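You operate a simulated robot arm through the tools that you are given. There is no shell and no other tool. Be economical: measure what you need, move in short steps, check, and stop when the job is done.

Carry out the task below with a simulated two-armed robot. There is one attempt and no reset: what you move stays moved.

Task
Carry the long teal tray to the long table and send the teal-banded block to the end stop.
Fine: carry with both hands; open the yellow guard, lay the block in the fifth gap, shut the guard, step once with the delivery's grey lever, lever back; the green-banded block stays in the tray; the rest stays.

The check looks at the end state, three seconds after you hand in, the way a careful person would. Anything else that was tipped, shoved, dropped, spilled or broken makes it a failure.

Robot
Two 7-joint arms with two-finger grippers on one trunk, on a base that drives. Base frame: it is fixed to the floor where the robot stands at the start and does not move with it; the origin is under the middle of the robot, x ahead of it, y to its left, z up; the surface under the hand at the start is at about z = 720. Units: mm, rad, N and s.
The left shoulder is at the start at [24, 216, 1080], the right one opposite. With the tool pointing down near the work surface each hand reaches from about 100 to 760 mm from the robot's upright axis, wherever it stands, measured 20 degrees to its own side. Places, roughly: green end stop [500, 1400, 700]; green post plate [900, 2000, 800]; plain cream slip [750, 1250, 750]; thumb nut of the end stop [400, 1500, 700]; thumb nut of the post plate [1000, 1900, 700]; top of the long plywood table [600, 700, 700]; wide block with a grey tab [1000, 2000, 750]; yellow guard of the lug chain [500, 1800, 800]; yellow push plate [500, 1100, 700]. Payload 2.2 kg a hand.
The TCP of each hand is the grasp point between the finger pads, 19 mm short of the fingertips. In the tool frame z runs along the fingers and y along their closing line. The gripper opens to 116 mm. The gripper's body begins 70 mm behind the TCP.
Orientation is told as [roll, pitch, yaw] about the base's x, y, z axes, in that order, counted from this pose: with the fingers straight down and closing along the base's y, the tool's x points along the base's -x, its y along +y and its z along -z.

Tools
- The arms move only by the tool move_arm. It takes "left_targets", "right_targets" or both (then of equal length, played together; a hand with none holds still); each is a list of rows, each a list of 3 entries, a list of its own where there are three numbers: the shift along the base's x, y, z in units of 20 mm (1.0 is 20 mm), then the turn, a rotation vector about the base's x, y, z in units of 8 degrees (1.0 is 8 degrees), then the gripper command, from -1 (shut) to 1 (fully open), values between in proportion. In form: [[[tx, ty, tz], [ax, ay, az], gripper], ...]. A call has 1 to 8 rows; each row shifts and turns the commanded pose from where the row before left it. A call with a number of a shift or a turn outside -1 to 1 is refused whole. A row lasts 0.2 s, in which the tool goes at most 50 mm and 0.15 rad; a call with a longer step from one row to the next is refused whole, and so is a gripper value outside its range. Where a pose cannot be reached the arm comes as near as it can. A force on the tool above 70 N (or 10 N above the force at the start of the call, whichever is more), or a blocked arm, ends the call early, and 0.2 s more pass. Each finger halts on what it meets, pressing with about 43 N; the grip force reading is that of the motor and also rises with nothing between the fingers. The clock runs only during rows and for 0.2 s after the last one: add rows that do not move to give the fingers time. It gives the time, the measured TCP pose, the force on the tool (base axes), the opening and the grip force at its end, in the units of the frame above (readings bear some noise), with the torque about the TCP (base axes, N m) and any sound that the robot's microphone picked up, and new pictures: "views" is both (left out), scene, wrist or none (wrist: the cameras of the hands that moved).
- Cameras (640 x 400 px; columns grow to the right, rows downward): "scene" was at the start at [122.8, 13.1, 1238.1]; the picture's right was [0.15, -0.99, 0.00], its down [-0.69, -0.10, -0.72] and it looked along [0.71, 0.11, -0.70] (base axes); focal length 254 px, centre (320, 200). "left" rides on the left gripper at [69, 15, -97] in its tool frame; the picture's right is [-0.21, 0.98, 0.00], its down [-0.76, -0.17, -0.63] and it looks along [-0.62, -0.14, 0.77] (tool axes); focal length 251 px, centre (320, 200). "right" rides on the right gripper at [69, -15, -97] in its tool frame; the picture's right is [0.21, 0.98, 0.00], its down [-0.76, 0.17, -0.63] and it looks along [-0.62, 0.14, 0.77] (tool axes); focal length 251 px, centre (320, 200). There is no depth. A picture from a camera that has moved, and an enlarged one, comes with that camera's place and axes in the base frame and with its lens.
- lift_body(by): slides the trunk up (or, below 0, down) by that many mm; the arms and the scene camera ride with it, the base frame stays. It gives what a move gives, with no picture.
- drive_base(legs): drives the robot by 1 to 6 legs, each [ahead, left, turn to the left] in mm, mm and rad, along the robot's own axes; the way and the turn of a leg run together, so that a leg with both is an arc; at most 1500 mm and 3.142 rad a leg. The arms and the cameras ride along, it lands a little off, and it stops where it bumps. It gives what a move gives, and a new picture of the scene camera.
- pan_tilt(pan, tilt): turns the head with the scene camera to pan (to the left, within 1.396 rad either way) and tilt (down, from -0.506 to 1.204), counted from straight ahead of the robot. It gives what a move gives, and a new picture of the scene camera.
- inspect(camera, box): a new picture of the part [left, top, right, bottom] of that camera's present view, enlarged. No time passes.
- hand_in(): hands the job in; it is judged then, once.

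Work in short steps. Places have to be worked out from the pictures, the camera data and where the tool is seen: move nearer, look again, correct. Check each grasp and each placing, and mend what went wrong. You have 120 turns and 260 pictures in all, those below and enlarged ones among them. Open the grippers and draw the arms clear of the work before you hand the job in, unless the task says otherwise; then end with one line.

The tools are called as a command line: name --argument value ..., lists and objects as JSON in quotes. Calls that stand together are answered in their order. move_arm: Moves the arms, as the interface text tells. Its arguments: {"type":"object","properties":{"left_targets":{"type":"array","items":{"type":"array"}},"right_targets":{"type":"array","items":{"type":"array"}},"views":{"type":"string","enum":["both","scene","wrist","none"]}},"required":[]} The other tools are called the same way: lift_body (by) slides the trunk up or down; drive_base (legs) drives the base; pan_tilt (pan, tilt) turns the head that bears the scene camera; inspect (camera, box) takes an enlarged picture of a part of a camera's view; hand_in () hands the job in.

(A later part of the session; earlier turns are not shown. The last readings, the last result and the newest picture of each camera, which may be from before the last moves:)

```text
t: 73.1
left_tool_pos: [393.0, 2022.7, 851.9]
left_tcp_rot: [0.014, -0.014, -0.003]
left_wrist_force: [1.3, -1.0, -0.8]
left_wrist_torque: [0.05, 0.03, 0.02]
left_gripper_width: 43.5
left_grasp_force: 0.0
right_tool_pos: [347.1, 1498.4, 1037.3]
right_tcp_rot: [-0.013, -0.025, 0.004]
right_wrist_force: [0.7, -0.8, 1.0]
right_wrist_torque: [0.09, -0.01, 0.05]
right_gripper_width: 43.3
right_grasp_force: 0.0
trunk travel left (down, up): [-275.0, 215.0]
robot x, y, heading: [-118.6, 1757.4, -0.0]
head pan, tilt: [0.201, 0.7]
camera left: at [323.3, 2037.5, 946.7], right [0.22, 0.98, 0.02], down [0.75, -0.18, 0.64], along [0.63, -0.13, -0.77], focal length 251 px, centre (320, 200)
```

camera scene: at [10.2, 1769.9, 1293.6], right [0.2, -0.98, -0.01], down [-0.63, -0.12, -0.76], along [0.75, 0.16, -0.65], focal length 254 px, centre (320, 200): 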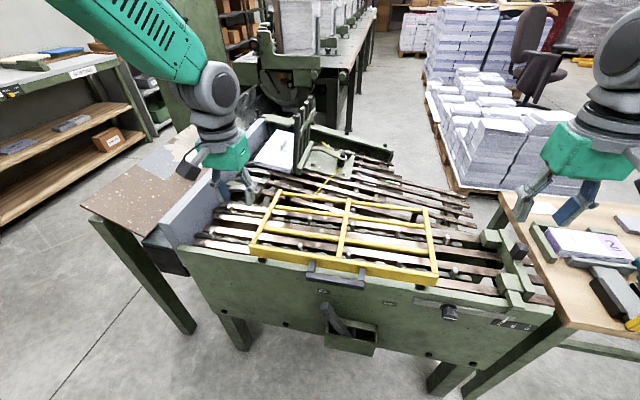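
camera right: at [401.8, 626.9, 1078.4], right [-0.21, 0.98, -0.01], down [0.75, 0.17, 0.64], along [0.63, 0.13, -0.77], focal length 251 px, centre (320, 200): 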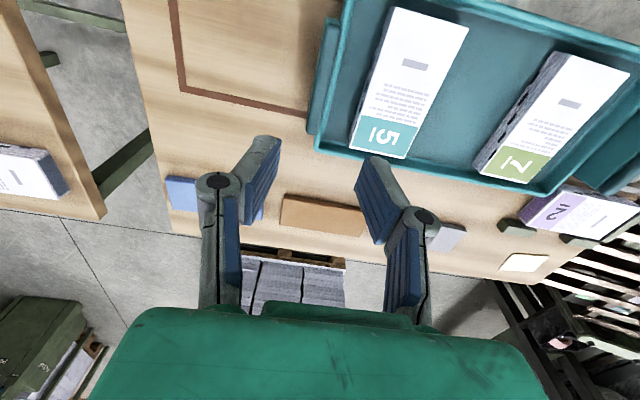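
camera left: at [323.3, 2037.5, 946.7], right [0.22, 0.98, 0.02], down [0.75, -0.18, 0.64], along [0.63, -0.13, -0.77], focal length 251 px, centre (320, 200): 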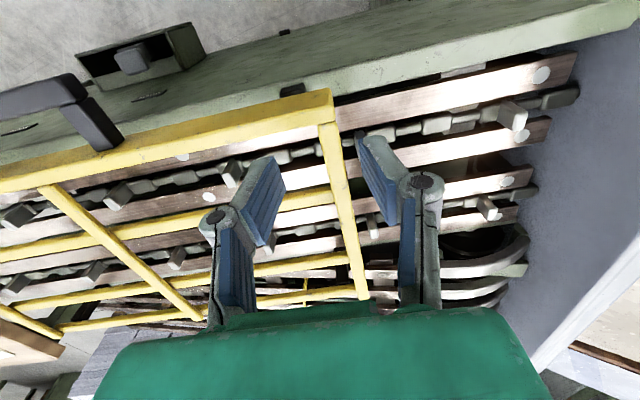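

The bar sits 8 mm to +y of the hand, top z≈790. I shift, descend to z≈787 and close on it.

move_arm --left_targets '[[[0.25, 0.4, -0.8], [0, 0, 0], -0.25], [[0, 0, -0.8], [0, 0, 0], -0.25], [[0, 0, -0.8], [0, 0, 0], -0.25], [[0, 0, -0.8], [0, 0, 0], -0.25], [[0, 0, 0], [0, 0, 0], -0.25], [[0, 0, 0], [0, 0, 0], -1], [[0, 0, 0], [0, 0, 0], -1], [[0, 0, 0], [0, 0, 0], -1]]' --views "both"

```text
t: 74.9
left_tool_pos: [398.5, 2051.8, 782.3]
left_tcp_rot: [-0.001, -0.013, 0.0]
left_wrist_force: [0.9, -0.6, 0.1]
left_wrist_torque: [0.04, 0.03, -0.01]
left_gripper_width: 15.2
left_grasp_force: 26.7
right_tool_pos: [348.4, 1521.6, 1041.1]
right_tcp_rot: [-0.029, -0.026, 0.007]
right_wrist_force: [0.0, 0.4, 0.4]
right_wrist_torque: [0.03, 0.01, -0.02]
right_gripper_width: 43.3
right_grasp_force: 0.0
trunk travel left (down, up): [-275.0, 215.0]
robot x, y, heading: [-115.0, 1764.4, -0.0]
head pan, tilt: [0.201, 0.7]
camera scene: at [10.5, 1773.3, 1293.6], right [0.2, -0.98, -0.01], down [-0.63, -0.12, -0.76], along [0.75, 0.16, -0.65], focal length 254 px, centre (320, 200)
camera left: at [327.5, 2066.7, 877.9], right [0.21, 0.98, 0.0], down [0.75, -0.16, 0.64], along [0.63, -0.14, -0.77], focal length 251 px, centre (320, 200)
```

scene: 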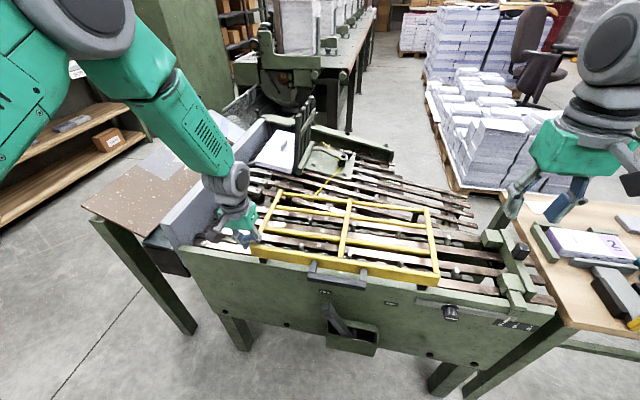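
left: 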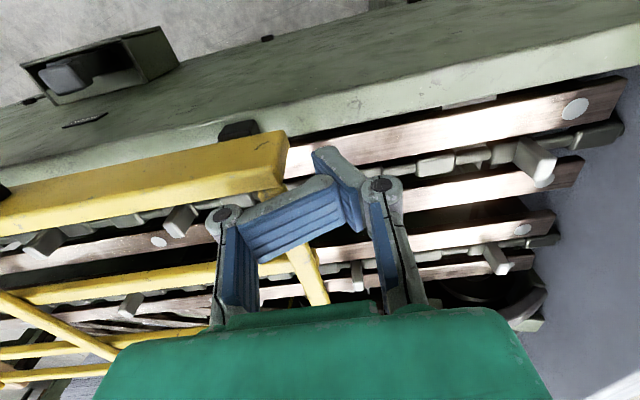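

The base swayed while I closed. I hold still and look at what lies between the fingers.

move_arm --left_targets '[[[0, 0, 0], [0, 0, 0], -1], [[0, 0, 0], [0, 0, 0], -1], [[0, 0, 0], [0, 0, 0], -1], [[0, 0, 0], [0, 0, 0], -1], [[0, 0, 0], [0, 0, 0], -1], [[0, 0, 0], [0, 0, 0], -1], [[0, 0, 0], [0, 0, 0], -1], [[0, 0, 0], [0, 0, 0], -1]]' --views "wrist"

inspect --camera "scene" --box '[180, 160, 340, 260]'

```text
t: 76.7
left_tool_pos: [398.3, 2057.1, 780.3]
left_tcp_rot: [-0.009, -0.013, 0.003]
left_wrist_force: [0.7, 0.9, 0.1]
left_wrist_torque: [-0.03, 0.05, 0.01]
left_gripper_width: 14.9
left_grasp_force: 27.1
right_tool_pos: [348.1, 1529.3, 1042.8]
right_tcp_rot: [-0.038, -0.025, 0.01]
right_wrist_force: [0.6, -0.9, 0.0]
right_wrist_torque: [-0.01, 0.01, -0.03]
right_gripper_width: 43.2
right_grasp_force: 0.1
trunk travel left (down, up): [-275.0, 215.0]
robot x, y, heading: [-114.6, 1768.5, 0.004]
head pan, tilt: [0.201, 0.7]
camera left: at [327.4, 2073.8, 876.0], right [0.21, 0.98, 0.0], down [0.75, -0.16, 0.64], along [0.63, -0.14, -0.77], focal length 251 px, centre (320, 200)
```

left: 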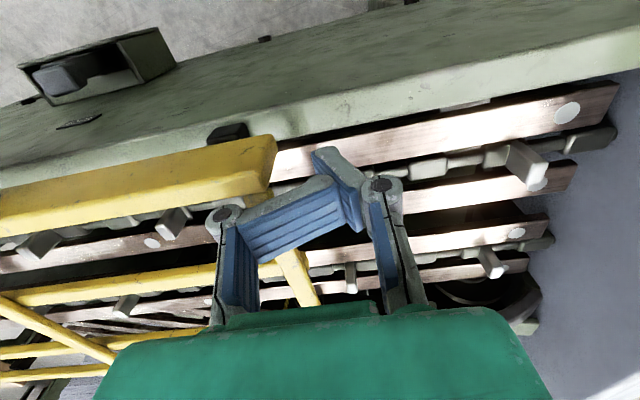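

```text
4.00 times, centred on (260, 210) of scene
camera zoom: at [10.6, 1783.6, 1293.5], right [0.2, -0.98, 0.0], down [-0.63, -0.13, -0.76], along [0.75, 0.15, -0.65], focal length 1018 px, centre (560, 160)
```

zoom: 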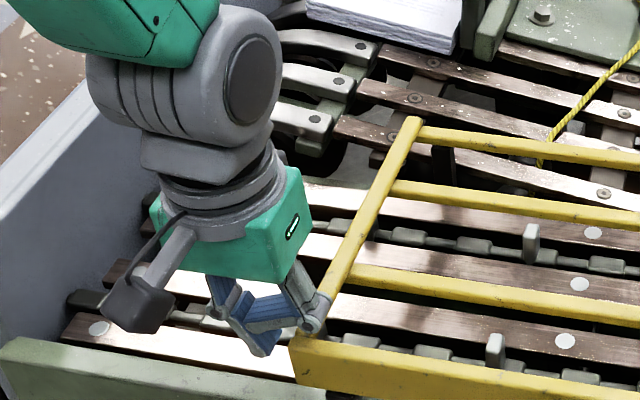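

The hand closed just outside the bar because of the sway. I raise it, reopen, and wait for the sway to die out.

move_arm --left_targets '[[[0, 0, 0.7], [0, 0, 0], -1], [[0, 0, 0.7], [0, 0, 0], -1], [[0, 0, 0.7], [0, 0, 0], -1], [[0, 0, 0.7], [0, 0, 0], -1], [[0, 0, 0], [0, 0, 0], -0.25], [[0, 0, 0], [0, 0, 0], -0.25], [[0, 0, 0], [0, 0, 0], -0.25], [[0, 0, 0], [0, 0, 0], -0.25]]' --views "none"

move_arm --left_targets '[[[0, 0, 0], [0, 0, 0], -0.25], [[0, 0, 0], [0, 0, 0], -0.25], [[0, 0, 0], [0, 0, 0], -0.25], [[0, 0, 0], [0, 0, 0], -0.25], [[0, 0, 0], [0, 0, 0], -0.25], [[0, 0, 0], [0, 0, 0], -0.25], [[0, 0, 0], [0, 0, 0], -0.25], [[0, 0, 0], [0, 0, 0], -0.25]]' --views "none"

move_arm --left_targets '[[[0, 0, 0], [0, 0, 0], -0.25], [[0, 0, 0], [0, 0, 0], -0.25], [[0, 0, 0], [0, 0, 0], -0.25], [[0, 0, 0], [0, 0, 0], -0.25], [[0, 0, 0], [0, 0, 0], -0.25], [[0, 0, 0], [0, 0, 0], -0.25], [[0, 0, 0], [0, 0, 0], -0.25], [[0, 0, 0], [0, 0, 0], -0.25]]' --views "none"

move_arm --left_targets '[[[0, 0, 0], [0, 0, 0], -0.25], [[0, 0, 0], [0, 0, 0], -0.25], [[0, 0, 0], [0, 0, 0], -0.25], [[0, 0, 0], [0, 0, 0], -0.25], [[0, 0, 0], [0, 0, 0], -0.25], [[0, 0, 0], [0, 0, 0], -0.25], [[0, 0, 0], [0, 0, 0], -0.25], [[0, 0, 0], [0, 0, 0], -0.25]]' --views "none"

move_arm --left_targets '[[[0, 0, 0], [0, 0, 0], -0.25], [[0, 0, 0], [0, 0, 0], -0.25], [[0, 0, 0], [0, 0, 0], -0.25], [[0, 0, 0], [0, 0, 0], -0.25], [[0, 0, 0], [0, 0, 0], -0.25], [[0, 0, 0], [0, 0, 0], -0.25], [[0, 0, 0], [0, 0, 0], -0.25], [[0, 0, 0], [0, 0, 0], -0.25]]' --views "wrist"

```text
t: 78.5
left_tool_pos: [398.3, 2059.5, 836.6]
left_tcp_rot: [-0.008, -0.015, 0.002]
left_wrist_force: [1.5, 0.2, -0.3]
left_wrist_torque: [0.0, 0.0, -0.01]
left_gripper_width: 43.4
left_grasp_force: 0.1
right_tool_pos: [346.8, 1530.2, 1043.4]
right_tcp_rot: [-0.037, -0.026, 0.008]
right_wrist_force: [0.2, 0.8, 0.2]
right_wrist_torque: [-0.01, 0.01, -0.01]
right_gripper_width: 43.4
right_grasp_force: 0.0
trunk travel left (down, up): [-275.0, 215.0]
robot x, y, heading: [-114.1, 1766.6, 0.002]
head pan, tilt: [0.201, 0.7]
```

```text
t: 80.3
left_tool_pos: [399.6, 2056.3, 837.7]
left_tcp_rot: [-0.008, -0.013, 0.001]
left_wrist_force: [-0.9, 0.7, 0.1]
left_wrist_torque: [-0.04, 0.01, -0.01]
left_gripper_width: 43.6
left_grasp_force: 0.1
right_tool_pos: [346.4, 1527.6, 1042.4]
right_tcp_rot: [-0.035, -0.026, 0.008]
right_wrist_force: [-0.7, 0.4, 0.9]
right_wrist_torque: [0.03, 0.0, -0.01]
right_gripper_width: 43.3
right_grasp_force: 0.2
trunk travel left (down, up): [-275.0, 215.0]
robot x, y, heading: [-118.9, 1769.4, 0.002]
head pan, tilt: [0.201, 0.7]
```

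```text
t: 82.1
left_tool_pos: [399.6, 2056.7, 838.1]
left_tcp_rot: [-0.007, -0.013, 0.002]
left_wrist_force: [-1.1, -0.5, 0.1]
left_wrist_torque: [0.0, 0.01, 0.02]
left_gripper_width: 43.4
left_grasp_force: 0.1
right_tool_pos: [347.8, 1525.8, 1042.6]
right_tcp_rot: [-0.035, -0.025, 0.007]
right_wrist_force: [0.4, 0.2, -0.9]
right_wrist_torque: [0.02, 0.02, 0.05]
right_gripper_width: 43.5
right_grasp_force: 0.0
trunk travel left (down, up): [-275.0, 215.0]
robot x, y, heading: [-114.8, 1769.1, 0.0]
head pan, tilt: [0.201, 0.7]
```

```text
t: 83.9
left_tool_pos: [399.0, 2056.8, 836.7]
left_tcp_rot: [-0.008, -0.013, 0.001]
left_wrist_force: [-0.1, -0.3, 1.0]
left_wrist_torque: [0.02, -0.02, 0.0]
left_gripper_width: 43.6
left_grasp_force: 0.1
right_tool_pos: [347.1, 1526.9, 1043.0]
right_tcp_rot: [-0.035, -0.023, 0.009]
right_wrist_force: [0.1, 1.0, 0.1]
right_wrist_torque: [-0.02, -0.01, 0.02]
right_gripper_width: 43.8
right_grasp_force: 0.0
trunk travel left (down, up): [-275.0, 215.0]
robot x, y, heading: [-116.0, 1768.5, 0.0]
head pan, tilt: [0.201, 0.7]
```

```text
t: 85.7
left_tool_pos: [399.7, 2056.5, 837.1]
left_tcp_rot: [-0.007, -0.014, 0.002]
left_wrist_force: [0.5, -0.5, 0.3]
left_wrist_torque: [-0.02, 0.0, -0.01]
left_gripper_width: 43.4
left_grasp_force: 0.1
right_tool_pos: [347.4, 1527.2, 1042.6]
right_tcp_rot: [-0.036, -0.023, 0.01]
right_wrist_force: [0.4, 0.2, -0.3]
right_wrist_torque: [-0.01, 0.01, 0.01]
right_gripper_width: 43.6
right_grasp_force: 0.1
trunk travel left (down, up): [-275.0, 215.0]
robot x, y, heading: [-114.2, 1767.3, 0.002]
head pan, tilt: [0.201, 0.7]
camera left: at [328.1, 2072.7, 932.4], right [0.21, 0.98, 0.0], down [0.75, -0.16, 0.64], along [0.63, -0.14, -0.77], focal length 251 px, centre (320, 200)
```

left: 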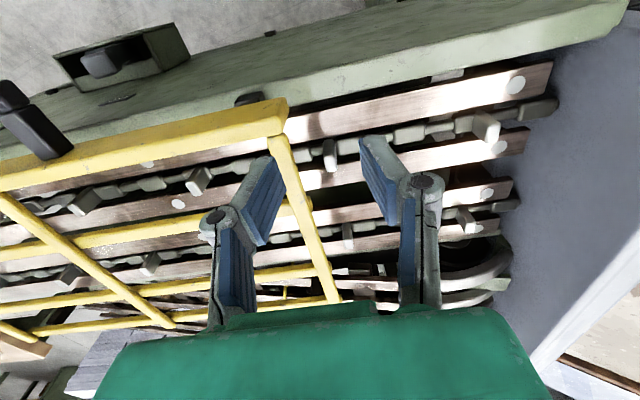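

Steady now; the bar is 23 mm to −y. I shift over it, wait, and check before descending.

move_arm --left_targets '[[[0, -0.4, -0.3], [0, 0, 0], -0.25], [[0, -0.4, -0.3], [0, 0, 0], -0.25], [[0, -0.35, 0], [0, 0, 0], -0.25], [[0, 0, 0], [0, 0, 0], -0.25], [[0, 0, 0], [0, 0, 0], -0.25], [[0, 0, 0], [0, 0, 0], -0.25], [[0, 0, 0], [0, 0, 0], -0.25], [[0, 0, 0], [0, 0, 0], -0.25]]' --views "none"

move_arm --left_targets '[[[0, 0, 0], [0, 0, 0], -0.25], [[0, 0, 0], [0, 0, 0], -0.25], [[0, 0, 0], [0, 0, 0], -0.25], [[0, 0, 0], [0, 0, 0], -0.25], [[0, 0, 0], [0, 0, 0], -0.25], [[0, 0, 0], [0, 0, 0], -0.25], [[0, 0, 0], [0, 0, 0], -0.25], [[0, 0, 0], [0, 0, 0], -0.25]]' --views "wrist"

```text
t: 87.5
left_tool_pos: [397.9, 2034.4, 825.3]
left_tcp_rot: [-0.006, -0.014, 0.001]
left_wrist_force: [0.2, -0.1, -0.4]
left_wrist_torque: [0.01, -0.02, 0.03]
left_gripper_width: 43.3
left_grasp_force: 0.1
right_tool_pos: [347.2, 1527.4, 1043.1]
right_tcp_rot: [-0.036, -0.025, 0.008]
right_wrist_force: [-0.4, 0.1, 0.1]
right_wrist_torque: [0.01, 0.02, -0.04]
right_gripper_width: 43.6
right_grasp_force: 0.1
trunk travel left (down, up): [-275.0, 215.0]
robot x, y, heading: [-115.0, 1767.7, -0.0]
head pan, tilt: [0.201, 0.7]
```

```text
t: 89.3
left_tool_pos: [399.6, 2033.3, 825.7]
left_tcp_rot: [-0.008, -0.013, 0.003]
left_wrist_force: [0.2, 0.0, 0.2]
left_wrist_torque: [-0.02, -0.01, 0.0]
left_gripper_width: 43.5
left_grasp_force: 0.1
right_tool_pos: [346.6, 1526.1, 1043.8]
right_tcp_rot: [-0.036, -0.025, 0.008]
right_wrist_force: [0.6, 1.0, 0.8]
right_wrist_torque: [0.04, -0.01, -0.02]
right_gripper_width: 43.6
right_grasp_force: 0.1
trunk travel left (down, up): [-275.0, 215.0]
robot x, y, heading: [-114.0, 1767.2, -0.003]
head pan, tilt: [0.201, 0.7]
camera left: at [328.0, 2049.2, 920.1], right [0.21, 0.98, 0.0], down [0.75, -0.16, 0.64], along [0.63, -0.14, -0.77], focal length 251 px, centre (320, 200)
```

left: 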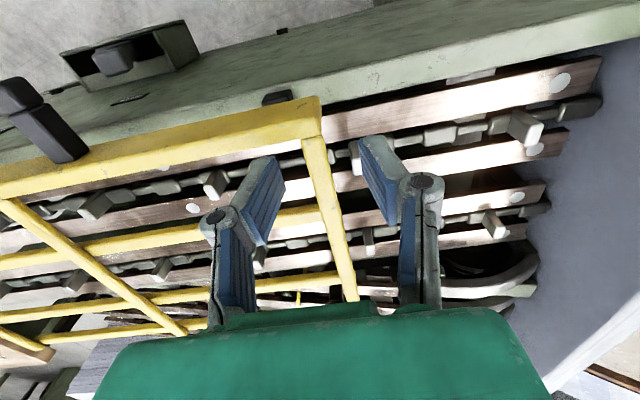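

Aligned. I descend to z≈788 and close.

move_arm --left_targets '[[[0, 0, -0.6], [0, 0, 0], -0.25], [[0, 0, -0.65], [0, 0, 0], -0.25], [[0, 0, -0.65], [0, 0, 0], -0.25], [[0, 0, 0], [0, 0, 0], -0.25], [[0, 0, 0], [0, 0, 0], -1], [[0, 0, 0], [0, 0, 0], -1], [[0, 0, 0], [0, 0, 0], -1], [[0, 0, 0], [0, 0, 0], -1]]' --views "wrist"

```text
t: 91.1
left_tool_pos: [396.5, 2038.0, 786.4]
left_tcp_rot: [-0.01, -0.013, 0.004]
left_wrist_force: [-2.6, 19.6, -3.8]
left_wrist_torque: [0.29, 0.06, -0.21]
left_gripper_width: 15.2
left_grasp_force: 27.4
right_tool_pos: [347.0, 1533.5, 1044.1]
right_tcp_rot: [-0.04, -0.024, 0.007]
right_wrist_force: [0.8, -0.7, 0.2]
right_wrist_torque: [-0.01, 0.01, -0.02]
right_gripper_width: 43.6
right_grasp_force: 0.2
trunk travel left (down, up): [-275.0, 215.0]
robot x, y, heading: [-117.3, 1766.7, 0.004]
head pan, tilt: [0.201, 0.7]
camera left: at [326.8, 2054.7, 880.9], right [0.21, 0.98, -0.01], down [0.75, -0.16, 0.64], along [0.63, -0.14, -0.77], focal length 251 px, centre (320, 200)
```

left: 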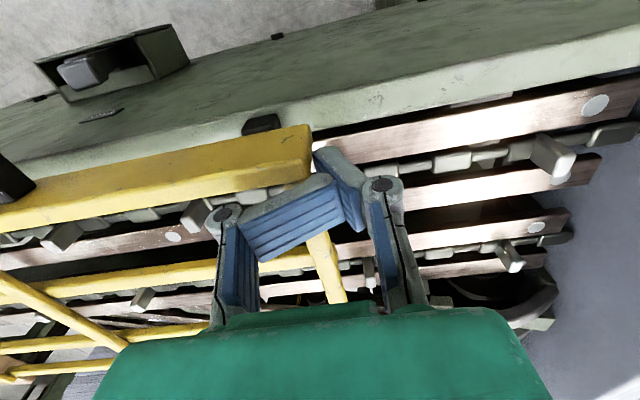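

The fingers hold something 15 mm thick, with the bar pressing sideways. I try lifting along the hinge arc in small steps and watch the guard.

move_arm --left_targets '[[[0.035, 0, 0.845], [0, 0, 0], -1], [[0.11, 0, 0.84], [0, 0, 0], -1], [[0.185, 0, 0.825], [0, 0, 0], -1], [[0.255, 0, 0.81], [0, 0, 0], -1]]' --views "both"

```text
t: 92.1
left_tool_pos: [411.1, 2038.3, 852.9]
left_tcp_rot: [-0.006, -0.014, 0.003]
left_wrist_force: [-4.5, 27.4, -1.8]
left_wrist_torque: [0.38, 0.06, -0.19]
left_gripper_width: 15.5
left_grasp_force: 28.0
right_tool_pos: [347.0, 1529.2, 1043.4]
right_tcp_rot: [-0.038, -0.024, 0.009]
right_wrist_force: [0.1, 0.6, 0.3]
right_wrist_torque: [0.01, -0.03, 0.0]
right_gripper_width: 43.5
right_grasp_force: 0.1
trunk travel left (down, up): [-275.0, 215.0]
robot x, y, heading: [-114.2, 1767.3, -0.001]
head pan, tilt: [0.201, 0.7]
camera scene: at [10.0, 1793.5, 1293.4], right [0.2, -0.98, 0.01], down [-0.63, -0.14, -0.76], along [0.75, 0.15, -0.65], focal length 254 px, centre (320, 200)
camera left: at [339.0, 2054.2, 948.6], right [0.21, 0.98, 0.0], down [0.75, -0.16, 0.64], along [0.63, -0.14, -0.77], focal length 251 px, centre (320, 200)
```

scene: 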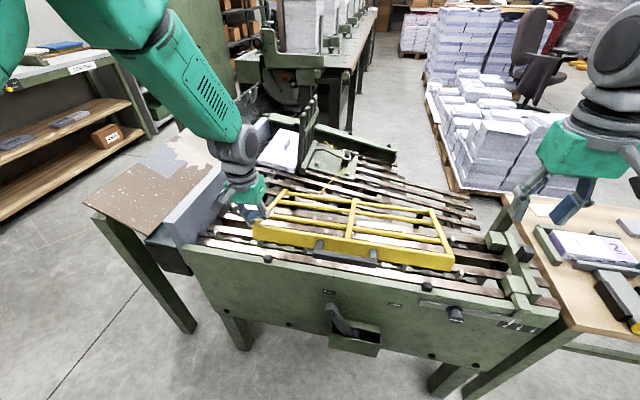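
left: 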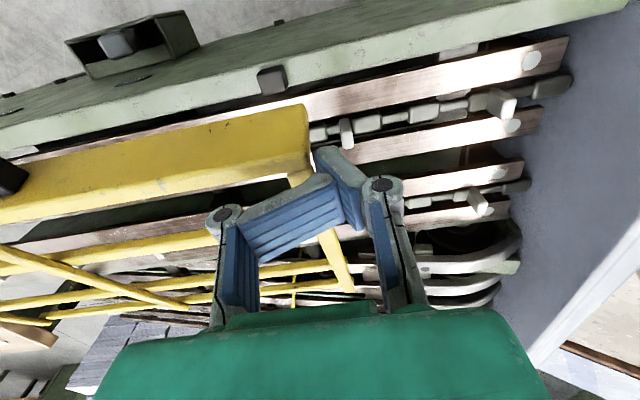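

The guard rises with the hand. I continue along the arc to about 60°, easing y by a few mm.

move_arm --left_targets '[[[0.325, 0.1, 0.78], [0, 0, 0], -1], [[0.39, 0.1, 0.75], [0, 0, 0], -1], [[0.455, 0, 0.715], [0, 0, 0], -1], [[0.515, 0, 0.67], [0, 0, 0], -1], [[0.57, 0, 0.625], [0, 0, 0], -1], [[0.625, 0, 0.57], [0, 0, 0], -1], [[0.67, 0, 0.515], [0, 0, 0], -1], [[0.715, 0, 0.455], [0, 0, 0], -1]]' --views "both"

```text
t: 93.9
left_tool_pos: [497.6, 2039.5, 955.2]
left_tcp_rot: [-0.009, -0.012, 0.002]
left_wrist_force: [-0.7, -0.1, -0.1]
left_wrist_torque: [-0.05, -0.01, 0.0]
left_gripper_width: 15.0
left_grasp_force: 28.1
right_tool_pos: [346.7, 1529.4, 1043.3]
right_tcp_rot: [-0.036, -0.025, 0.01]
right_wrist_force: [-0.1, 0.1, 0.0]
right_wrist_torque: [-0.01, -0.02, 0.01]
right_gripper_width: 43.5
right_grasp_force: 0.2
trunk travel left (down, up): [-275.0, 215.0]
robot x, y, heading: [-114.8, 1767.6, 0.005]
head pan, tilt: [0.201, 0.7]
camera scene: at [11.3, 1787.2, 1293.4], right [0.2, -0.98, 0.0], down [-0.63, -0.13, -0.76], along [0.75, 0.15, -0.65], focal length 254 px, centre (320, 200)
camera left: at [425.9, 2056.0, 1050.0], right [0.21, 0.98, -0.01], down [0.75, -0.16, 0.64], along [0.63, -0.14, -0.77], focal length 251 px, centre (320, 200)
```

scene: 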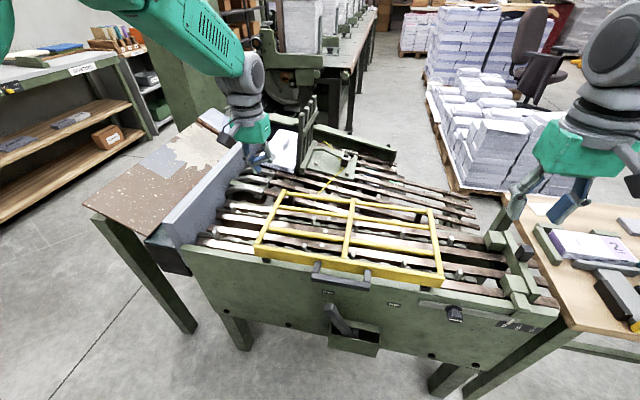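
left: 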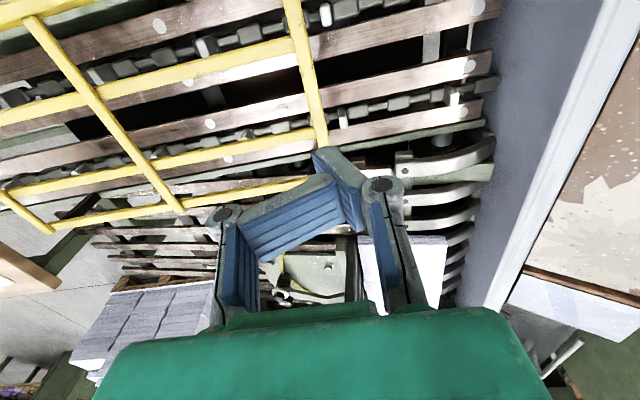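

The bar slipped out and the guard is shut again; yet the width still reads 15 with nothing visible. I test the gripper in the air.

move_arm --left_targets '[[[0, 0, 0.5], [0, 0, 0], 1], [[0, 0, 0.5], [0, 0, 0], 1], [[0, 0, 0], [0, 0, 0], 1], [[0, 0, 0], [0, 0, 0], 1], [[0, 0, 0], [0, 0, 0], 1]]' --views "wrist"

move_arm --left_targets '[[[0, 0, 0], [0, 0, 0], -1], [[0, 0, 0], [0, 0, 0], -1], [[0, 0, 0], [0, 0, 0], -1], [[0, 0, 0], [0, 0, 0], -1], [[0, 0, 0], [0, 0, 0], -1]]' --views "wrist"

```text
t: 95.1
left_tool_pos: [495.7, 2038.3, 977.2]
left_tcp_rot: [-0.007, -0.013, 0.0]
left_wrist_force: [0.4, -0.2, -0.1]
left_wrist_torque: [0.02, 0.04, -0.02]
left_gripper_width: 115.9
left_grasp_force: 0.0
right_tool_pos: [347.6, 1525.6, 1042.5]
right_tcp_rot: [-0.035, -0.026, 0.009]
right_wrist_force: [-0.5, -0.3, 0.0]
right_wrist_torque: [0.0, -0.02, -0.01]
right_gripper_width: 43.8
right_grasp_force: 0.0
trunk travel left (down, up): [-275.0, 215.0]
robot x, y, heading: [-118.8, 1771.8, 0.0]
head pan, tilt: [0.201, 0.7]
camera left: at [425.0, 2053.8, 1070.9], right [0.21, 0.98, 0.0], down [0.75, -0.16, 0.64], along [0.63, -0.14, -0.77], focal length 251 px, centre (320, 200)
```

left: 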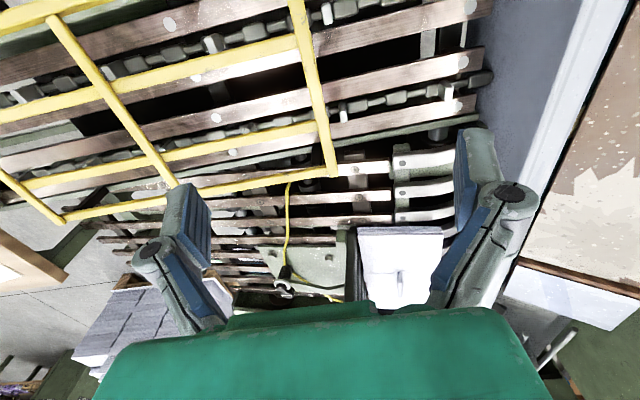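

```text
t: 96.3
left_tool_pos: [495.1, 2038.0, 974.8]
left_tcp_rot: [-0.008, -0.013, 0.002]
left_wrist_force: [0.1, -1.0, -0.6]
left_wrist_torque: [0.02, 0.03, -0.03]
left_gripper_width: 0.3
left_grasp_force: 28.5
right_tool_pos: [347.4, 1526.6, 1043.6]
right_tcp_rot: [-0.036, -0.023, 0.009]
right_wrist_force: [0.5, 0.1, -1.0]
right_wrist_torque: [0.02, 0.01, 0.02]
right_gripper_width: 43.4
right_grasp_force: 0.1
trunk travel left (down, up): [-275.0, 215.0]
robot x, y, heading: [-117.1, 1767.1, 0.003]
head pan, tilt: [0.201, 0.7]
camera left: at [425.0, 2053.6, 1070.8], right [0.21, 0.98, 0.0], down [0.75, -0.16, 0.64], along [0.63, -0.14, -0.77], focal length 251 px, centre (320, 200)
```

left: 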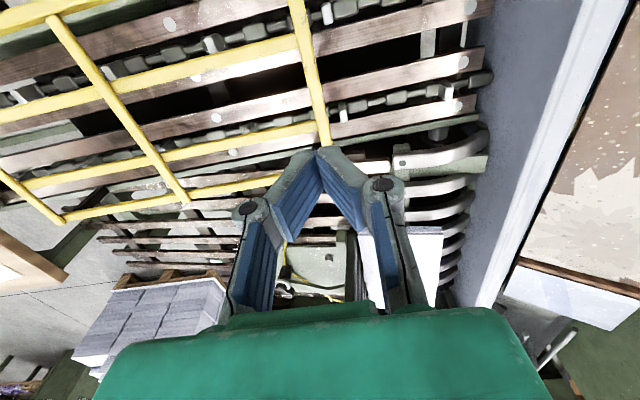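

The gripper itself works (0 mm, symmetric). The bar had been held off-centre; I go back above it with the gripper open 43 mm and centre more precisely.

move_arm --left_targets '[[[-0.6, -0.05, -0.9], [0, 0, 0], -0.25], [[-0.6, -0.05, -0.9], [0, 0, 0], -0.25], [[-0.6, -0.05, -0.9], [0, 0, 0], -0.25], [[-0.6, -0.05, -0.9], [0, 0, 0], -0.25], [[-0.6, -0.05, -0.9], [0, 0, 0], -0.25], [[-0.6, -0.05, -0.9], [0, 0, 0], -0.25], [[-0.6, -0.05, -0.9], [0, 0, 0], -0.25], [[-0.55, 0, -0.9], [0, 0, 0], -0.25]]' --views "none"

move_arm --left_targets '[[[0, 0, -0.4], [0, 0, 0], -0.25], [[0, 0, 0], [0, 0, 0], -0.25], [[0, 0, 0], [0, 0, 0], -0.25], [[0, 0, 0], [0, 0, 0], -0.25], [[0, 0, 0], [0, 0, 0], -0.25], [[0, 0, 0], [0, 0, 0], -0.25], [[0, 0, 0], [0, 0, 0], -0.25], [[0, 0, 0], [0, 0, 0], -0.25]]' --views "none"

inspect --camera "left" --box '[200, 70, 440, 220]'

```text
t: 98.1
left_tool_pos: [400.4, 2030.5, 831.3]
left_tcp_rot: [-0.007, -0.014, 0.001]
left_wrist_force: [0.5, 0.9, 0.1]
left_wrist_torque: [-0.03, -0.02, 0.04]
left_gripper_width: 43.5
left_grasp_force: 0.0
right_tool_pos: [347.4, 1525.9, 1042.5]
right_tcp_rot: [-0.035, -0.024, 0.01]
right_wrist_force: [0.0, -0.3, 0.0]
right_wrist_torque: [0.0, -0.01, 0.02]
right_gripper_width: 43.7
right_grasp_force: 0.2
trunk travel left (down, up): [-275.0, 215.0]
robot x, y, heading: [-113.5, 1764.0, 0.001]
head pan, tilt: [0.201, 0.7]
```

```text
t: 99.9
left_tool_pos: [401.0, 2030.8, 824.7]
left_tcp_rot: [-0.007, -0.014, 0.001]
left_wrist_force: [-0.6, 0.1, 1.0]
left_wrist_torque: [0.01, -0.04, -0.01]
left_gripper_width: 43.5
left_grasp_force: 0.0
right_tool_pos: [346.4, 1526.5, 1041.8]
right_tcp_rot: [-0.036, -0.026, 0.008]
right_wrist_force: [-0.1, -0.5, 0.6]
right_wrist_torque: [-0.01, -0.01, -0.02]
right_gripper_width: 43.4
right_grasp_force: 0.1
trunk travel left (down, up): [-275.0, 215.0]
robot x, y, heading: [-114.9, 1764.8, -0.002]
head pan, tilt: [0.201, 0.7]
```

```text
2.67 times, centred on (320, 145) of left
camera zoom: at [330.3, 2046.0, 918.3], right [0.21, 0.98, 0.0], down [0.75, -0.16, 0.64], along [0.63, -0.14, -0.77], focal length 670 px, centre (320, 347)
```

zoom: 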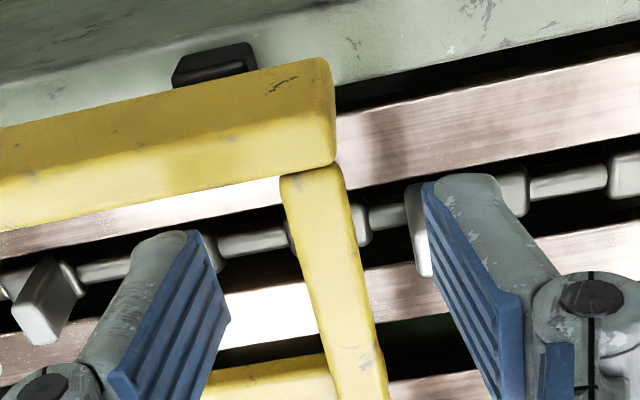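

The side bar sits lower than the front plate's top edge, so I had too little overlap. I descend deeper to z≈771 and close.

move_arm --left_targets '[[[0, 0, -0.7], [0, 0, 0], -0.25], [[0, 0, -0.7], [0, 0, 0], -0.25], [[0, 0, -0.7], [0, 0, 0], -0.25], [[0, 0, -0.55], [0, 0, 0], -0.25], [[0, 0, 0], [0, 0, 0], -0.25], [[0, 0, 0], [0, 0, 0], -0.25]]' --views "wrist"

move_arm --left_targets '[[[0, 0, 0], [0, 0, 0], -1], [[0, 0, 0], [0, 0, 0], -1], [[0, 0, 0], [0, 0, 0], -1], [[0, 0, 0], [0, 0, 0], -1]]' --views "wrist"

```text
t: 101.3
left_tool_pos: [400.6, 2026.5, 775.7]
left_tcp_rot: [-0.002, -0.019, 0.001]
left_wrist_force: [-6.9, -14.3, 52.5]
left_wrist_torque: [-0.58, 0.45, 0.05]
left_gripper_width: 69.6
left_grasp_force: 2.1
right_tool_pos: [343.9, 1521.4, 1043.8]
right_tcp_rot: [-0.029, -0.028, 0.005]
right_wrist_force: [0.9, 0.4, 0.6]
right_wrist_torque: [0.01, -0.01, 0.0]
right_gripper_width: 43.5
right_grasp_force: 0.0
trunk travel left (down, up): [-275.0, 215.0]
robot x, y, heading: [-118.0, 1769.8, 0.003]
head pan, tilt: [0.201, 0.7]
camera left: at [328.8, 2041.3, 870.7], right [0.21, 0.98, 0.0], down [0.74, -0.16, 0.65], along [0.63, -0.14, -0.76], focal length 251 px, centre (320, 200)
```

left: 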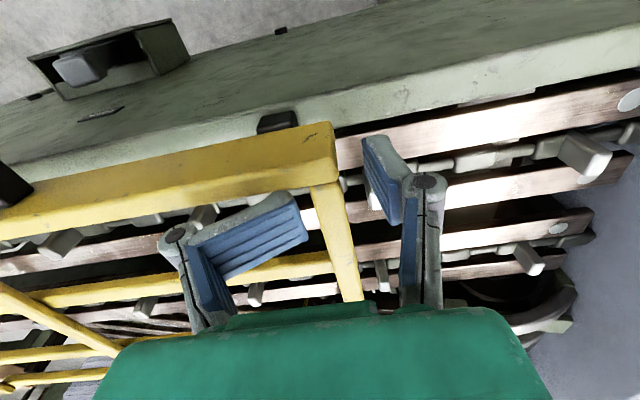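

```text
t: 102.3
left_tool_pos: [400.4, 2041.7, 769.6]
left_tcp_rot: [0.0, -0.018, 0.009]
left_wrist_force: [3.2, 53.2, 31.6]
left_wrist_torque: [0.04, 0.29, -0.44]
left_gripper_width: 14.0
left_grasp_force: 21.3
right_tool_pos: [345.3, 1532.5, 1044.2]
right_tcp_rot: [-0.042, -0.025, 0.009]
right_wrist_force: [-0.2, 0.2, -0.8]
right_wrist_torque: [0.03, 0.0, -0.02]
right_gripper_width: 43.5
right_grasp_force: 0.0
trunk travel left (down, up): [-275.0, 215.0]
robot x, y, heading: [-115.1, 1768.1, 0.004]
head pan, tilt: [0.201, 0.7]
camera left: at [329.3, 2056.9, 865.6], right [0.21, 0.98, 0.0], down [0.75, -0.16, 0.64], along [0.63, -0.13, -0.76], focal length 251 px, centre (320, 200)
```

left: 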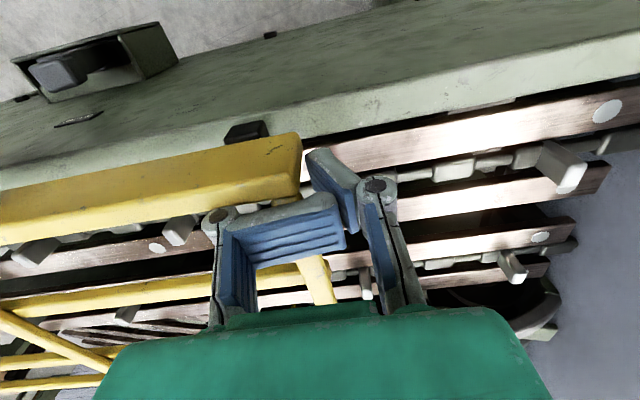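

The inner finger was landing on the guard's thick front plate (its inner face is near x 391), which bent it aside. I raise, reopen, and re-aim at x≈409 with a narrower opening.

move_arm --left_targets '[[[0, 0, 0], [0, 0, 0], -0.3], [[0, 0, 0], [0, 0, 0], -0.3], [[0, 0, 0.7], [0, 0, 0], -0.3], [[0, 0, 0.7], [0, 0, 0], -0.3], [[0, 0, 0.7], [0, 0, 0], -0.3], [[0.2, 0, 0.5], [0, 0, 0], -0.4], [[0.2, 0, 0], [0, 0, 0], -0.4], [[0, 0, 0], [0, 0, 0], -0.4]]' --views "none"

move_arm --left_targets '[[[0, 0, 0], [0, 0, 0], -0.4], [[0, 0, 0], [0, 0, 0], -0.4], [[0, 0, 0], [0, 0, 0], -0.4], [[0, 0, 0], [0, 0, 0], -0.4], [[0, 0, 0], [0, 0, 0], -0.4], [[0, 0, 0], [0, 0, 0], -0.4], [[0, 0, 0], [0, 0, 0], -0.4], [[0, 0, 0], [0, 0, 0], -0.4]]' --views "none"

inspect --camera "left" --box '[200, 70, 440, 220]'

```text
t: 104.1
left_tool_pos: [408.4, 2023.3, 824.3]
left_tcp_rot: [0.0, -0.014, -0.001]
left_wrist_force: [0.2, -0.9, 0.0]
left_wrist_torque: [0.03, -0.02, 0.01]
left_gripper_width: 34.6
left_grasp_force: 0.1
right_tool_pos: [346.5, 1517.7, 1039.4]
right_tcp_rot: [-0.03, -0.024, 0.007]
right_wrist_force: [0.1, -0.8, -0.3]
right_wrist_torque: [0.07, -0.02, 0.02]
right_gripper_width: 43.8
right_grasp_force: 0.0
trunk travel left (down, up): [-275.0, 215.0]
robot x, y, heading: [-117.2, 1763.5, 0.002]
head pan, tilt: [0.201, 0.7]
```

```text
t: 105.9
left_tool_pos: [408.9, 2026.6, 822.9]
left_tcp_rot: [-0.004, -0.014, 0.002]
left_wrist_force: [0.4, -0.4, -0.4]
left_wrist_torque: [0.02, 0.01, 0.01]
left_gripper_width: 34.6
left_grasp_force: 0.0
right_tool_pos: [347.8, 1522.7, 1042.0]
right_tcp_rot: [-0.03, -0.025, 0.007]
right_wrist_force: [-0.7, -1.1, -0.1]
right_wrist_torque: [0.03, 0.02, -0.02]
right_gripper_width: 43.5
right_grasp_force: 0.0
trunk travel left (down, up): [-275.0, 215.0]
robot x, y, heading: [-114.0, 1766.6, 0.001]
head pan, tilt: [0.201, 0.7]
```

```text
2.67 times, centred on (320, 145) of left
camera zoom: at [338.1, 2042.6, 918.4], right [0.21, 0.98, 0.0], down [0.75, -0.16, 0.64], along [0.63, -0.14, -0.77], focal length 670 px, centre (320, 347)
```

zoom: 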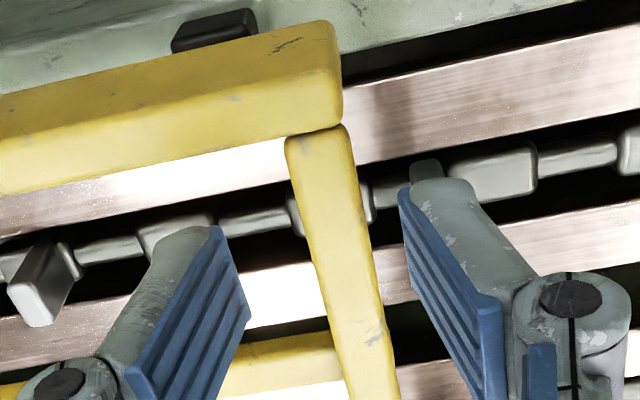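

Now clear of the plate. I shift 3 mm to +y, descend to z≈777 and close.

move_arm --left_targets '[[[0, 0.15, -0.6], [0, 0, 0], -0.4], [[0, 0, -0.6], [0, 0, 0], -0.4], [[0, 0, -0.6], [0, 0, 0], -0.4], [[0, 0, -0.5], [0, 0, 0], -0.4], [[0, 0, 0], [0, 0, 0], -0.4], [[0, 0, 0], [0, 0, 0], -1], [[0, 0, 0], [0, 0, 0], -1], [[0, 0, 0], [0, 0, 0], -1]]' --views "wrist"

```text
t: 107.7
left_tool_pos: [408.9, 2030.0, 776.6]
left_tcp_rot: [-0.007, -0.014, -0.001]
left_wrist_force: [0.5, -22.8, -2.5]
left_wrist_torque: [0.18, -0.01, -0.26]
left_gripper_width: 0.0
left_grasp_force: 28.7
right_tool_pos: [347.8, 1524.0, 1041.7]
right_tcp_rot: [-0.034, -0.023, 0.007]
right_wrist_force: [-0.3, 0.1, 0.5]
right_wrist_torque: [-0.03, -0.01, -0.02]
right_gripper_width: 43.5
right_grasp_force: 0.1
trunk travel left (down, up): [-275.0, 215.0]
robot x, y, heading: [-116.4, 1765.8, -0.0]
head pan, tilt: [0.201, 0.7]
camera left: at [337.7, 2045.9, 871.4], right [0.22, 0.98, 0.0], down [0.75, -0.16, 0.64], along [0.63, -0.14, -0.77], focal length 251 px, centre (320, 200)
```

left: 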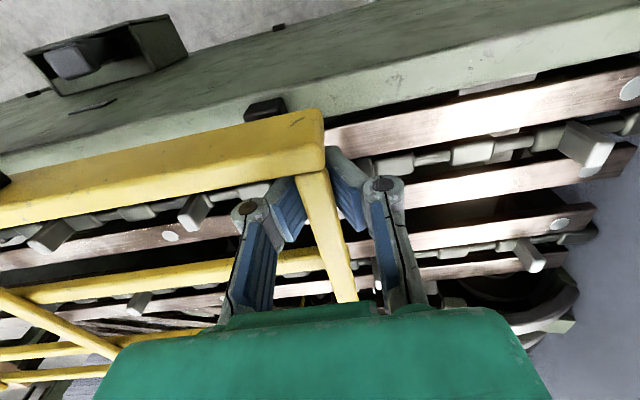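

The fingers closed fully underneath the bar, caging it – the bar now sits in a hook. I lift along the arc and watch.

move_arm --left_targets '[[[0.035, 0, 0.8], [0, 0, 0], -1], [[0.1, 0, 0.785], [0, 0, 0], -1], [[0.17, 0, 0.775], [0, 0, 0], -1], [[0.24, 0, 0.755], [0, 0, 0], -1], [[0.305, 0, 0.735], [0, 0, 0], -1], [[0.365, 0, 0.705], [0, 0, 0], -1]]' --views "both"

```text
t: 109.1
left_tool_pos: [433.6, 2029.8, 869.0]
left_tcp_rot: [-0.005, -0.013, 0.003]
left_wrist_force: [-0.1, -20.5, -4.6]
left_wrist_torque: [0.27, 0.23, -0.15]
left_gripper_width: 0.0
left_grasp_force: 28.7
right_tool_pos: [347.7, 1523.8, 1042.1]
right_tcp_rot: [-0.032, -0.025, 0.007]
right_wrist_force: [1.1, -0.5, -0.1]
right_wrist_torque: [0.02, -0.02, -0.02]
right_gripper_width: 43.6
right_grasp_force: 0.1
trunk travel left (down, up): [-275.0, 215.0]
robot x, y, heading: [-114.7, 1765.5, 0.004]
head pan, tilt: [0.201, 0.7]
camera scene: at [11.4, 1778.1, 1293.4], right [0.2, -0.98, -0.01], down [-0.63, -0.13, -0.76], along [0.75, 0.16, -0.65], focal length 254 px, centre (320, 200)
camera left: at [363.1, 2045.8, 963.7], right [0.21, 0.98, 0.0], down [0.75, -0.16, 0.64], along [0.63, -0.14, -0.77], focal length 251 px, centre (320, 200)
```

scene: 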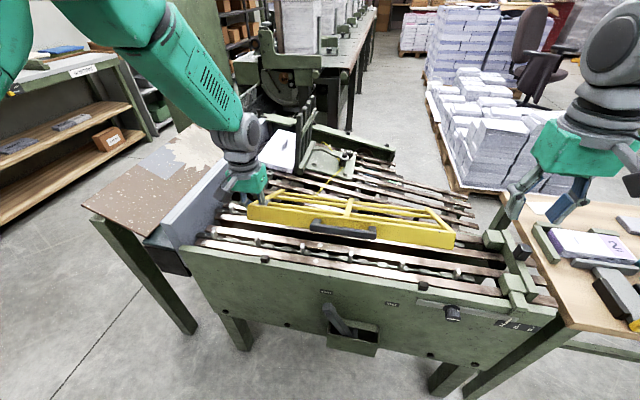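
left: 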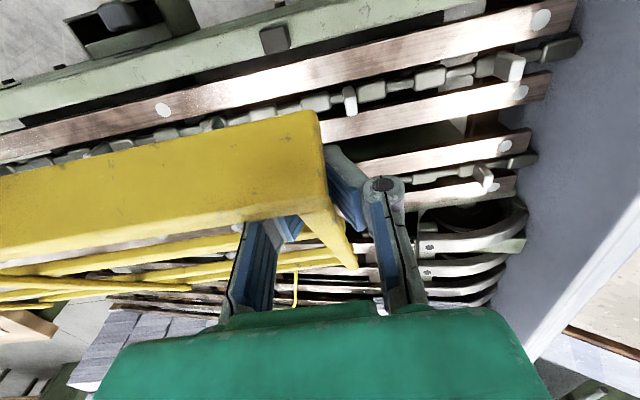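

The guard is opening cleanly. I continue to about 70°.

move_arm --left_targets '[[[0.425, 0, 0.67], [0, 0, 0], -1], [[0.485, 0, 0.63], [0, 0, 0], -1], [[0.535, 0, 0.585], [0, 0, 0], -1], [[0.585, 0, 0.535], [0, 0, 0], -1], [[0.63, 0, 0.485], [0, 0, 0], -1], [[0.67, 0, 0.425], [0, 0, 0], -1], [[0.705, 0, 0.365], [0, 0, 0], -1], [[0.735, 0, 0.305], [0, 0, 0], -1]]' --views "both"

```text
t: 110.9
left_tool_pos: [528.1, 2029.0, 951.9]
left_tcp_rot: [-0.004, -0.02, 0.0]
left_wrist_force: [-10.3, -18.3, 11.5]
left_wrist_torque: [-0.4, 0.82, -0.05]
left_gripper_width: 15.1
left_grasp_force: 41.1
right_tool_pos: [345.4, 1522.4, 1042.0]
right_tcp_rot: [-0.033, -0.025, 0.007]
right_wrist_force: [0.0, -0.5, -0.2]
right_wrist_torque: [0.02, -0.02, 0.01]
right_gripper_width: 43.6
right_grasp_force: 0.0
trunk travel left (down, up): [-275.0, 215.0]
robot x, y, heading: [-115.1, 1767.2, 0.003]
head pan, tilt: [0.201, 0.7]
camera scene: at [7.2, 1776.9, 1294.1], right [0.2, -0.98, -0.01], down [-0.63, -0.13, -0.76], along [0.75, 0.16, -0.64], focal length 254 px, centre (320, 200)
camera left: at [457.5, 2045.3, 1046.7], right [0.21, 0.98, 0.0], down [0.74, -0.16, 0.65], along [0.63, -0.14, -0.76], focal length 251 px, centre (320, 200)
```

scene: 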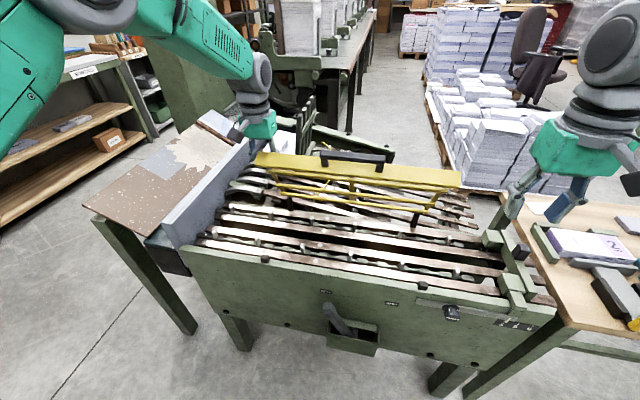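
left: 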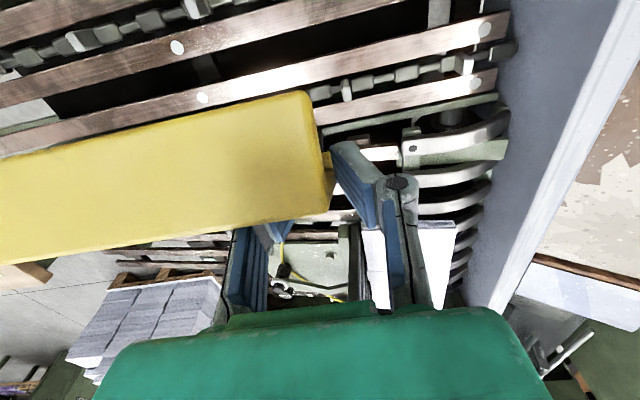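

The guard is at ~70° and now properly gripped. I continue past vertical to about 100°.

move_arm --left_targets '[[[0.755, 0, 0.24], [0, 0, 0], -1], [[0.775, 0, 0.17], [0, 0, 0], -1], [[0.785, 0, 0.1], [0, 0, 0], -1], [[0.795, 0, 0.035], [0, 0, 0], -1], [[0.795, 0, -0.035], [0, 0, 0], -1], [[0.785, 0, -0.1], [0, 0, 0], -1]]' --views "both"

```text
t: 112.3
left_tool_pos: [612.0, 2029.9, 960.2]
left_tcp_rot: [-0.004, -0.022, -0.002]
left_wrist_force: [-6.0, -23.2, 21.4]
left_wrist_torque: [-0.55, 0.92, 0.28]
left_gripper_width: 15.2
left_grasp_force: 41.3
left hand out of reach, approached as far as the arm can: row 6
right_tool_pos: [344.3, 1520.8, 1043.1]
right_tcp_rot: [-0.03, -0.025, 0.007]
right_wrist_force: [-0.2, -0.3, -0.2]
right_wrist_torque: [0.01, 0.0, 0.0]
right_gripper_width: 43.5
right_grasp_force: 0.1
trunk travel left (down, up): [-275.0, 215.0]
robot x, y, heading: [-118.2, 1765.1, 0.003]
head pan, tilt: [0.201, 0.7]
camera scene: at [6.6, 1774.3, 1294.2], right [0.2, -0.98, -0.01], down [-0.63, -0.12, -0.77], along [0.75, 0.16, -0.64], focal length 254 px, centre (320, 200)
camera left: at [539.6, 2045.5, 1054.7], right [0.22, 0.98, 0.0], down [0.74, -0.16, 0.65], along [0.63, -0.14, -0.76], focal length 251 px, centre (320, 200)
```

scene: 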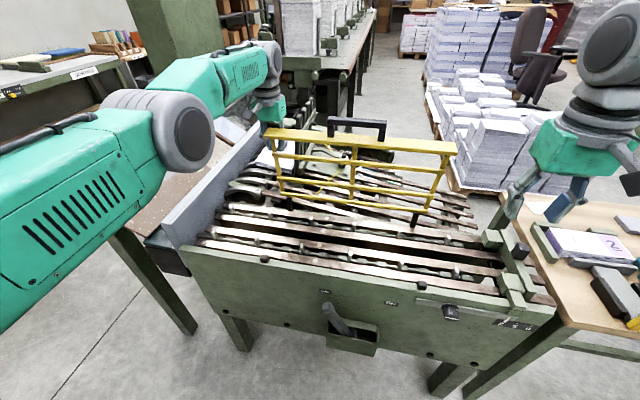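
left: 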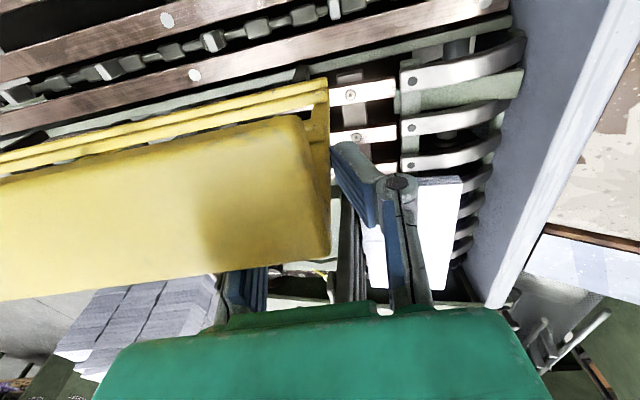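

The guard is just past vertical, and the arm is at its reach limit. I drive forward 45 mm to take it further over.

drive_base --legs '[[45, 0, 0]]'

```text
t: 113.2
left_tool_pos: [656.0, 2036.4, 956.1]
left_tcp_rot: [-0.004, -0.015, 0.005]
left_wrist_force: [0.2, -0.4, -0.2]
left_wrist_torque: [0.03, -0.05, 0.01]
left_gripper_width: 0.0
left_grasp_force: 28.2
right_tool_pos: [392.2, 1525.6, 1041.5]
right_tcp_rot: [-0.032, -0.023, 0.007]
right_wrist_force: [1.1, 0.8, -0.1]
right_wrist_torque: [-0.01, 0.03, -0.04]
right_gripper_width: 43.4
right_grasp_force: 0.0
trunk travel left (down, up): [-275.0, 215.0]
robot x, y, heading: [-73.2, 1763.8, 0.012]
head pan, tilt: [0.201, 0.7]
camera scene: at [53.2, 1785.7, 1293.7], right [0.2, -0.98, 0.0], down [-0.63, -0.13, -0.76], along [0.75, 0.15, -0.65], focal length 254 px, centre (320, 200)
```

scene: 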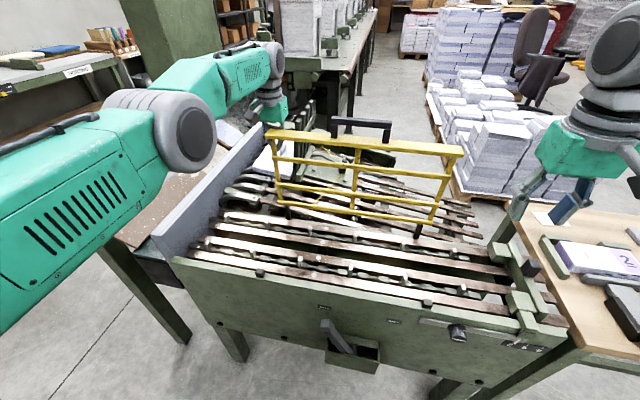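

The bar slipped free but the guard stays open by itself. I lift the left hand straight up above the guard before pulling back.

move_arm --left_targets '[[[0, 0.6, 0], [0, 0, 0], -1], [[0, 0.6, 0.5], [0, 0, 0], -1], [[0, 0.6, 1], [0, 0, 0], -1], [[0, 0.6, 1], [0, 0, 0], -1], [[0, 0.6, 1], [0, 0, 0], -1], [[0, 0.6, 1], [0, 0, 0], -1], [[0, 0, 1], [0, 0, 0], -1], [[0, 0, 1], [0, 0, 0], -1]]' --views "both"

```text
t: 115.0
left_tool_pos: [636.3, 2100.3, 1086.3]
left_tcp_rot: [0.0, -0.016, 0.002]
left_wrist_force: [0.0, -0.4, 0.1]
left_wrist_torque: [0.02, -0.01, -0.01]
left_gripper_width: 0.0
left_grasp_force: 28.7
left hand out of reach, approached as far as the arm can: row 3, 5, 6, 7, 8
right_tool_pos: [388.2, 1521.3, 1043.9]
right_tcp_rot: [-0.029, -0.027, 0.005]
right_wrist_force: [-0.3, -0.6, 0.6]
right_wrist_torque: [0.05, -0.03, -0.02]
right_gripper_width: 43.7
right_grasp_force: 0.1
trunk travel left (down, up): [-275.0, 215.0]
robot x, y, heading: [-67.2, 1771.9, 0.005]
head pan, tilt: [0.201, 0.7]
camera scene: at [54.2, 1782.3, 1293.6], right [0.2, -0.98, 0.0], down [-0.63, -0.13, -0.76], along [0.75, 0.15, -0.65], focal length 254 px, centre (320, 200)
camera left: at [565.7, 2116.2, 1181.7], right [0.21, 0.98, 0.0], down [0.75, -0.16, 0.64], along [0.63, -0.13, -0.76], focal length 251 px, centre (320, 200)
```

scene: 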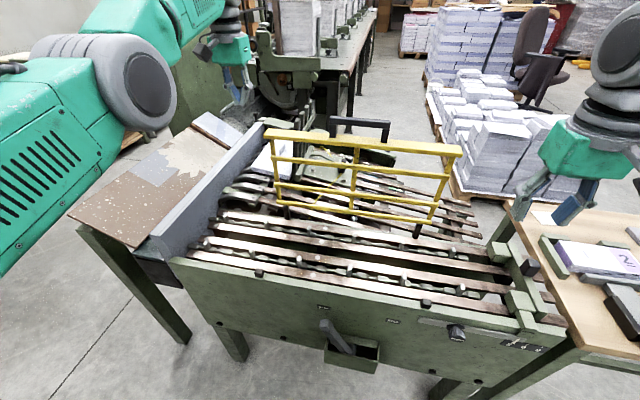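
left: 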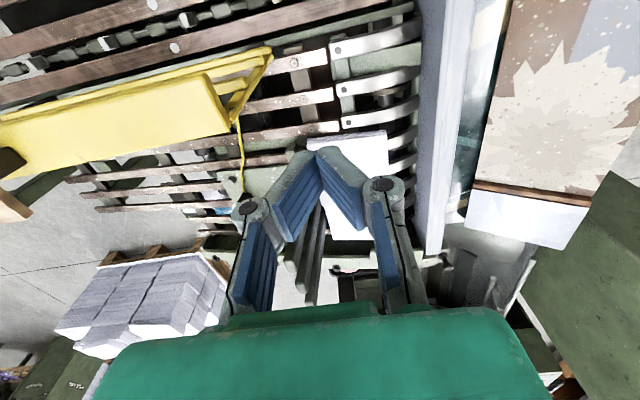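

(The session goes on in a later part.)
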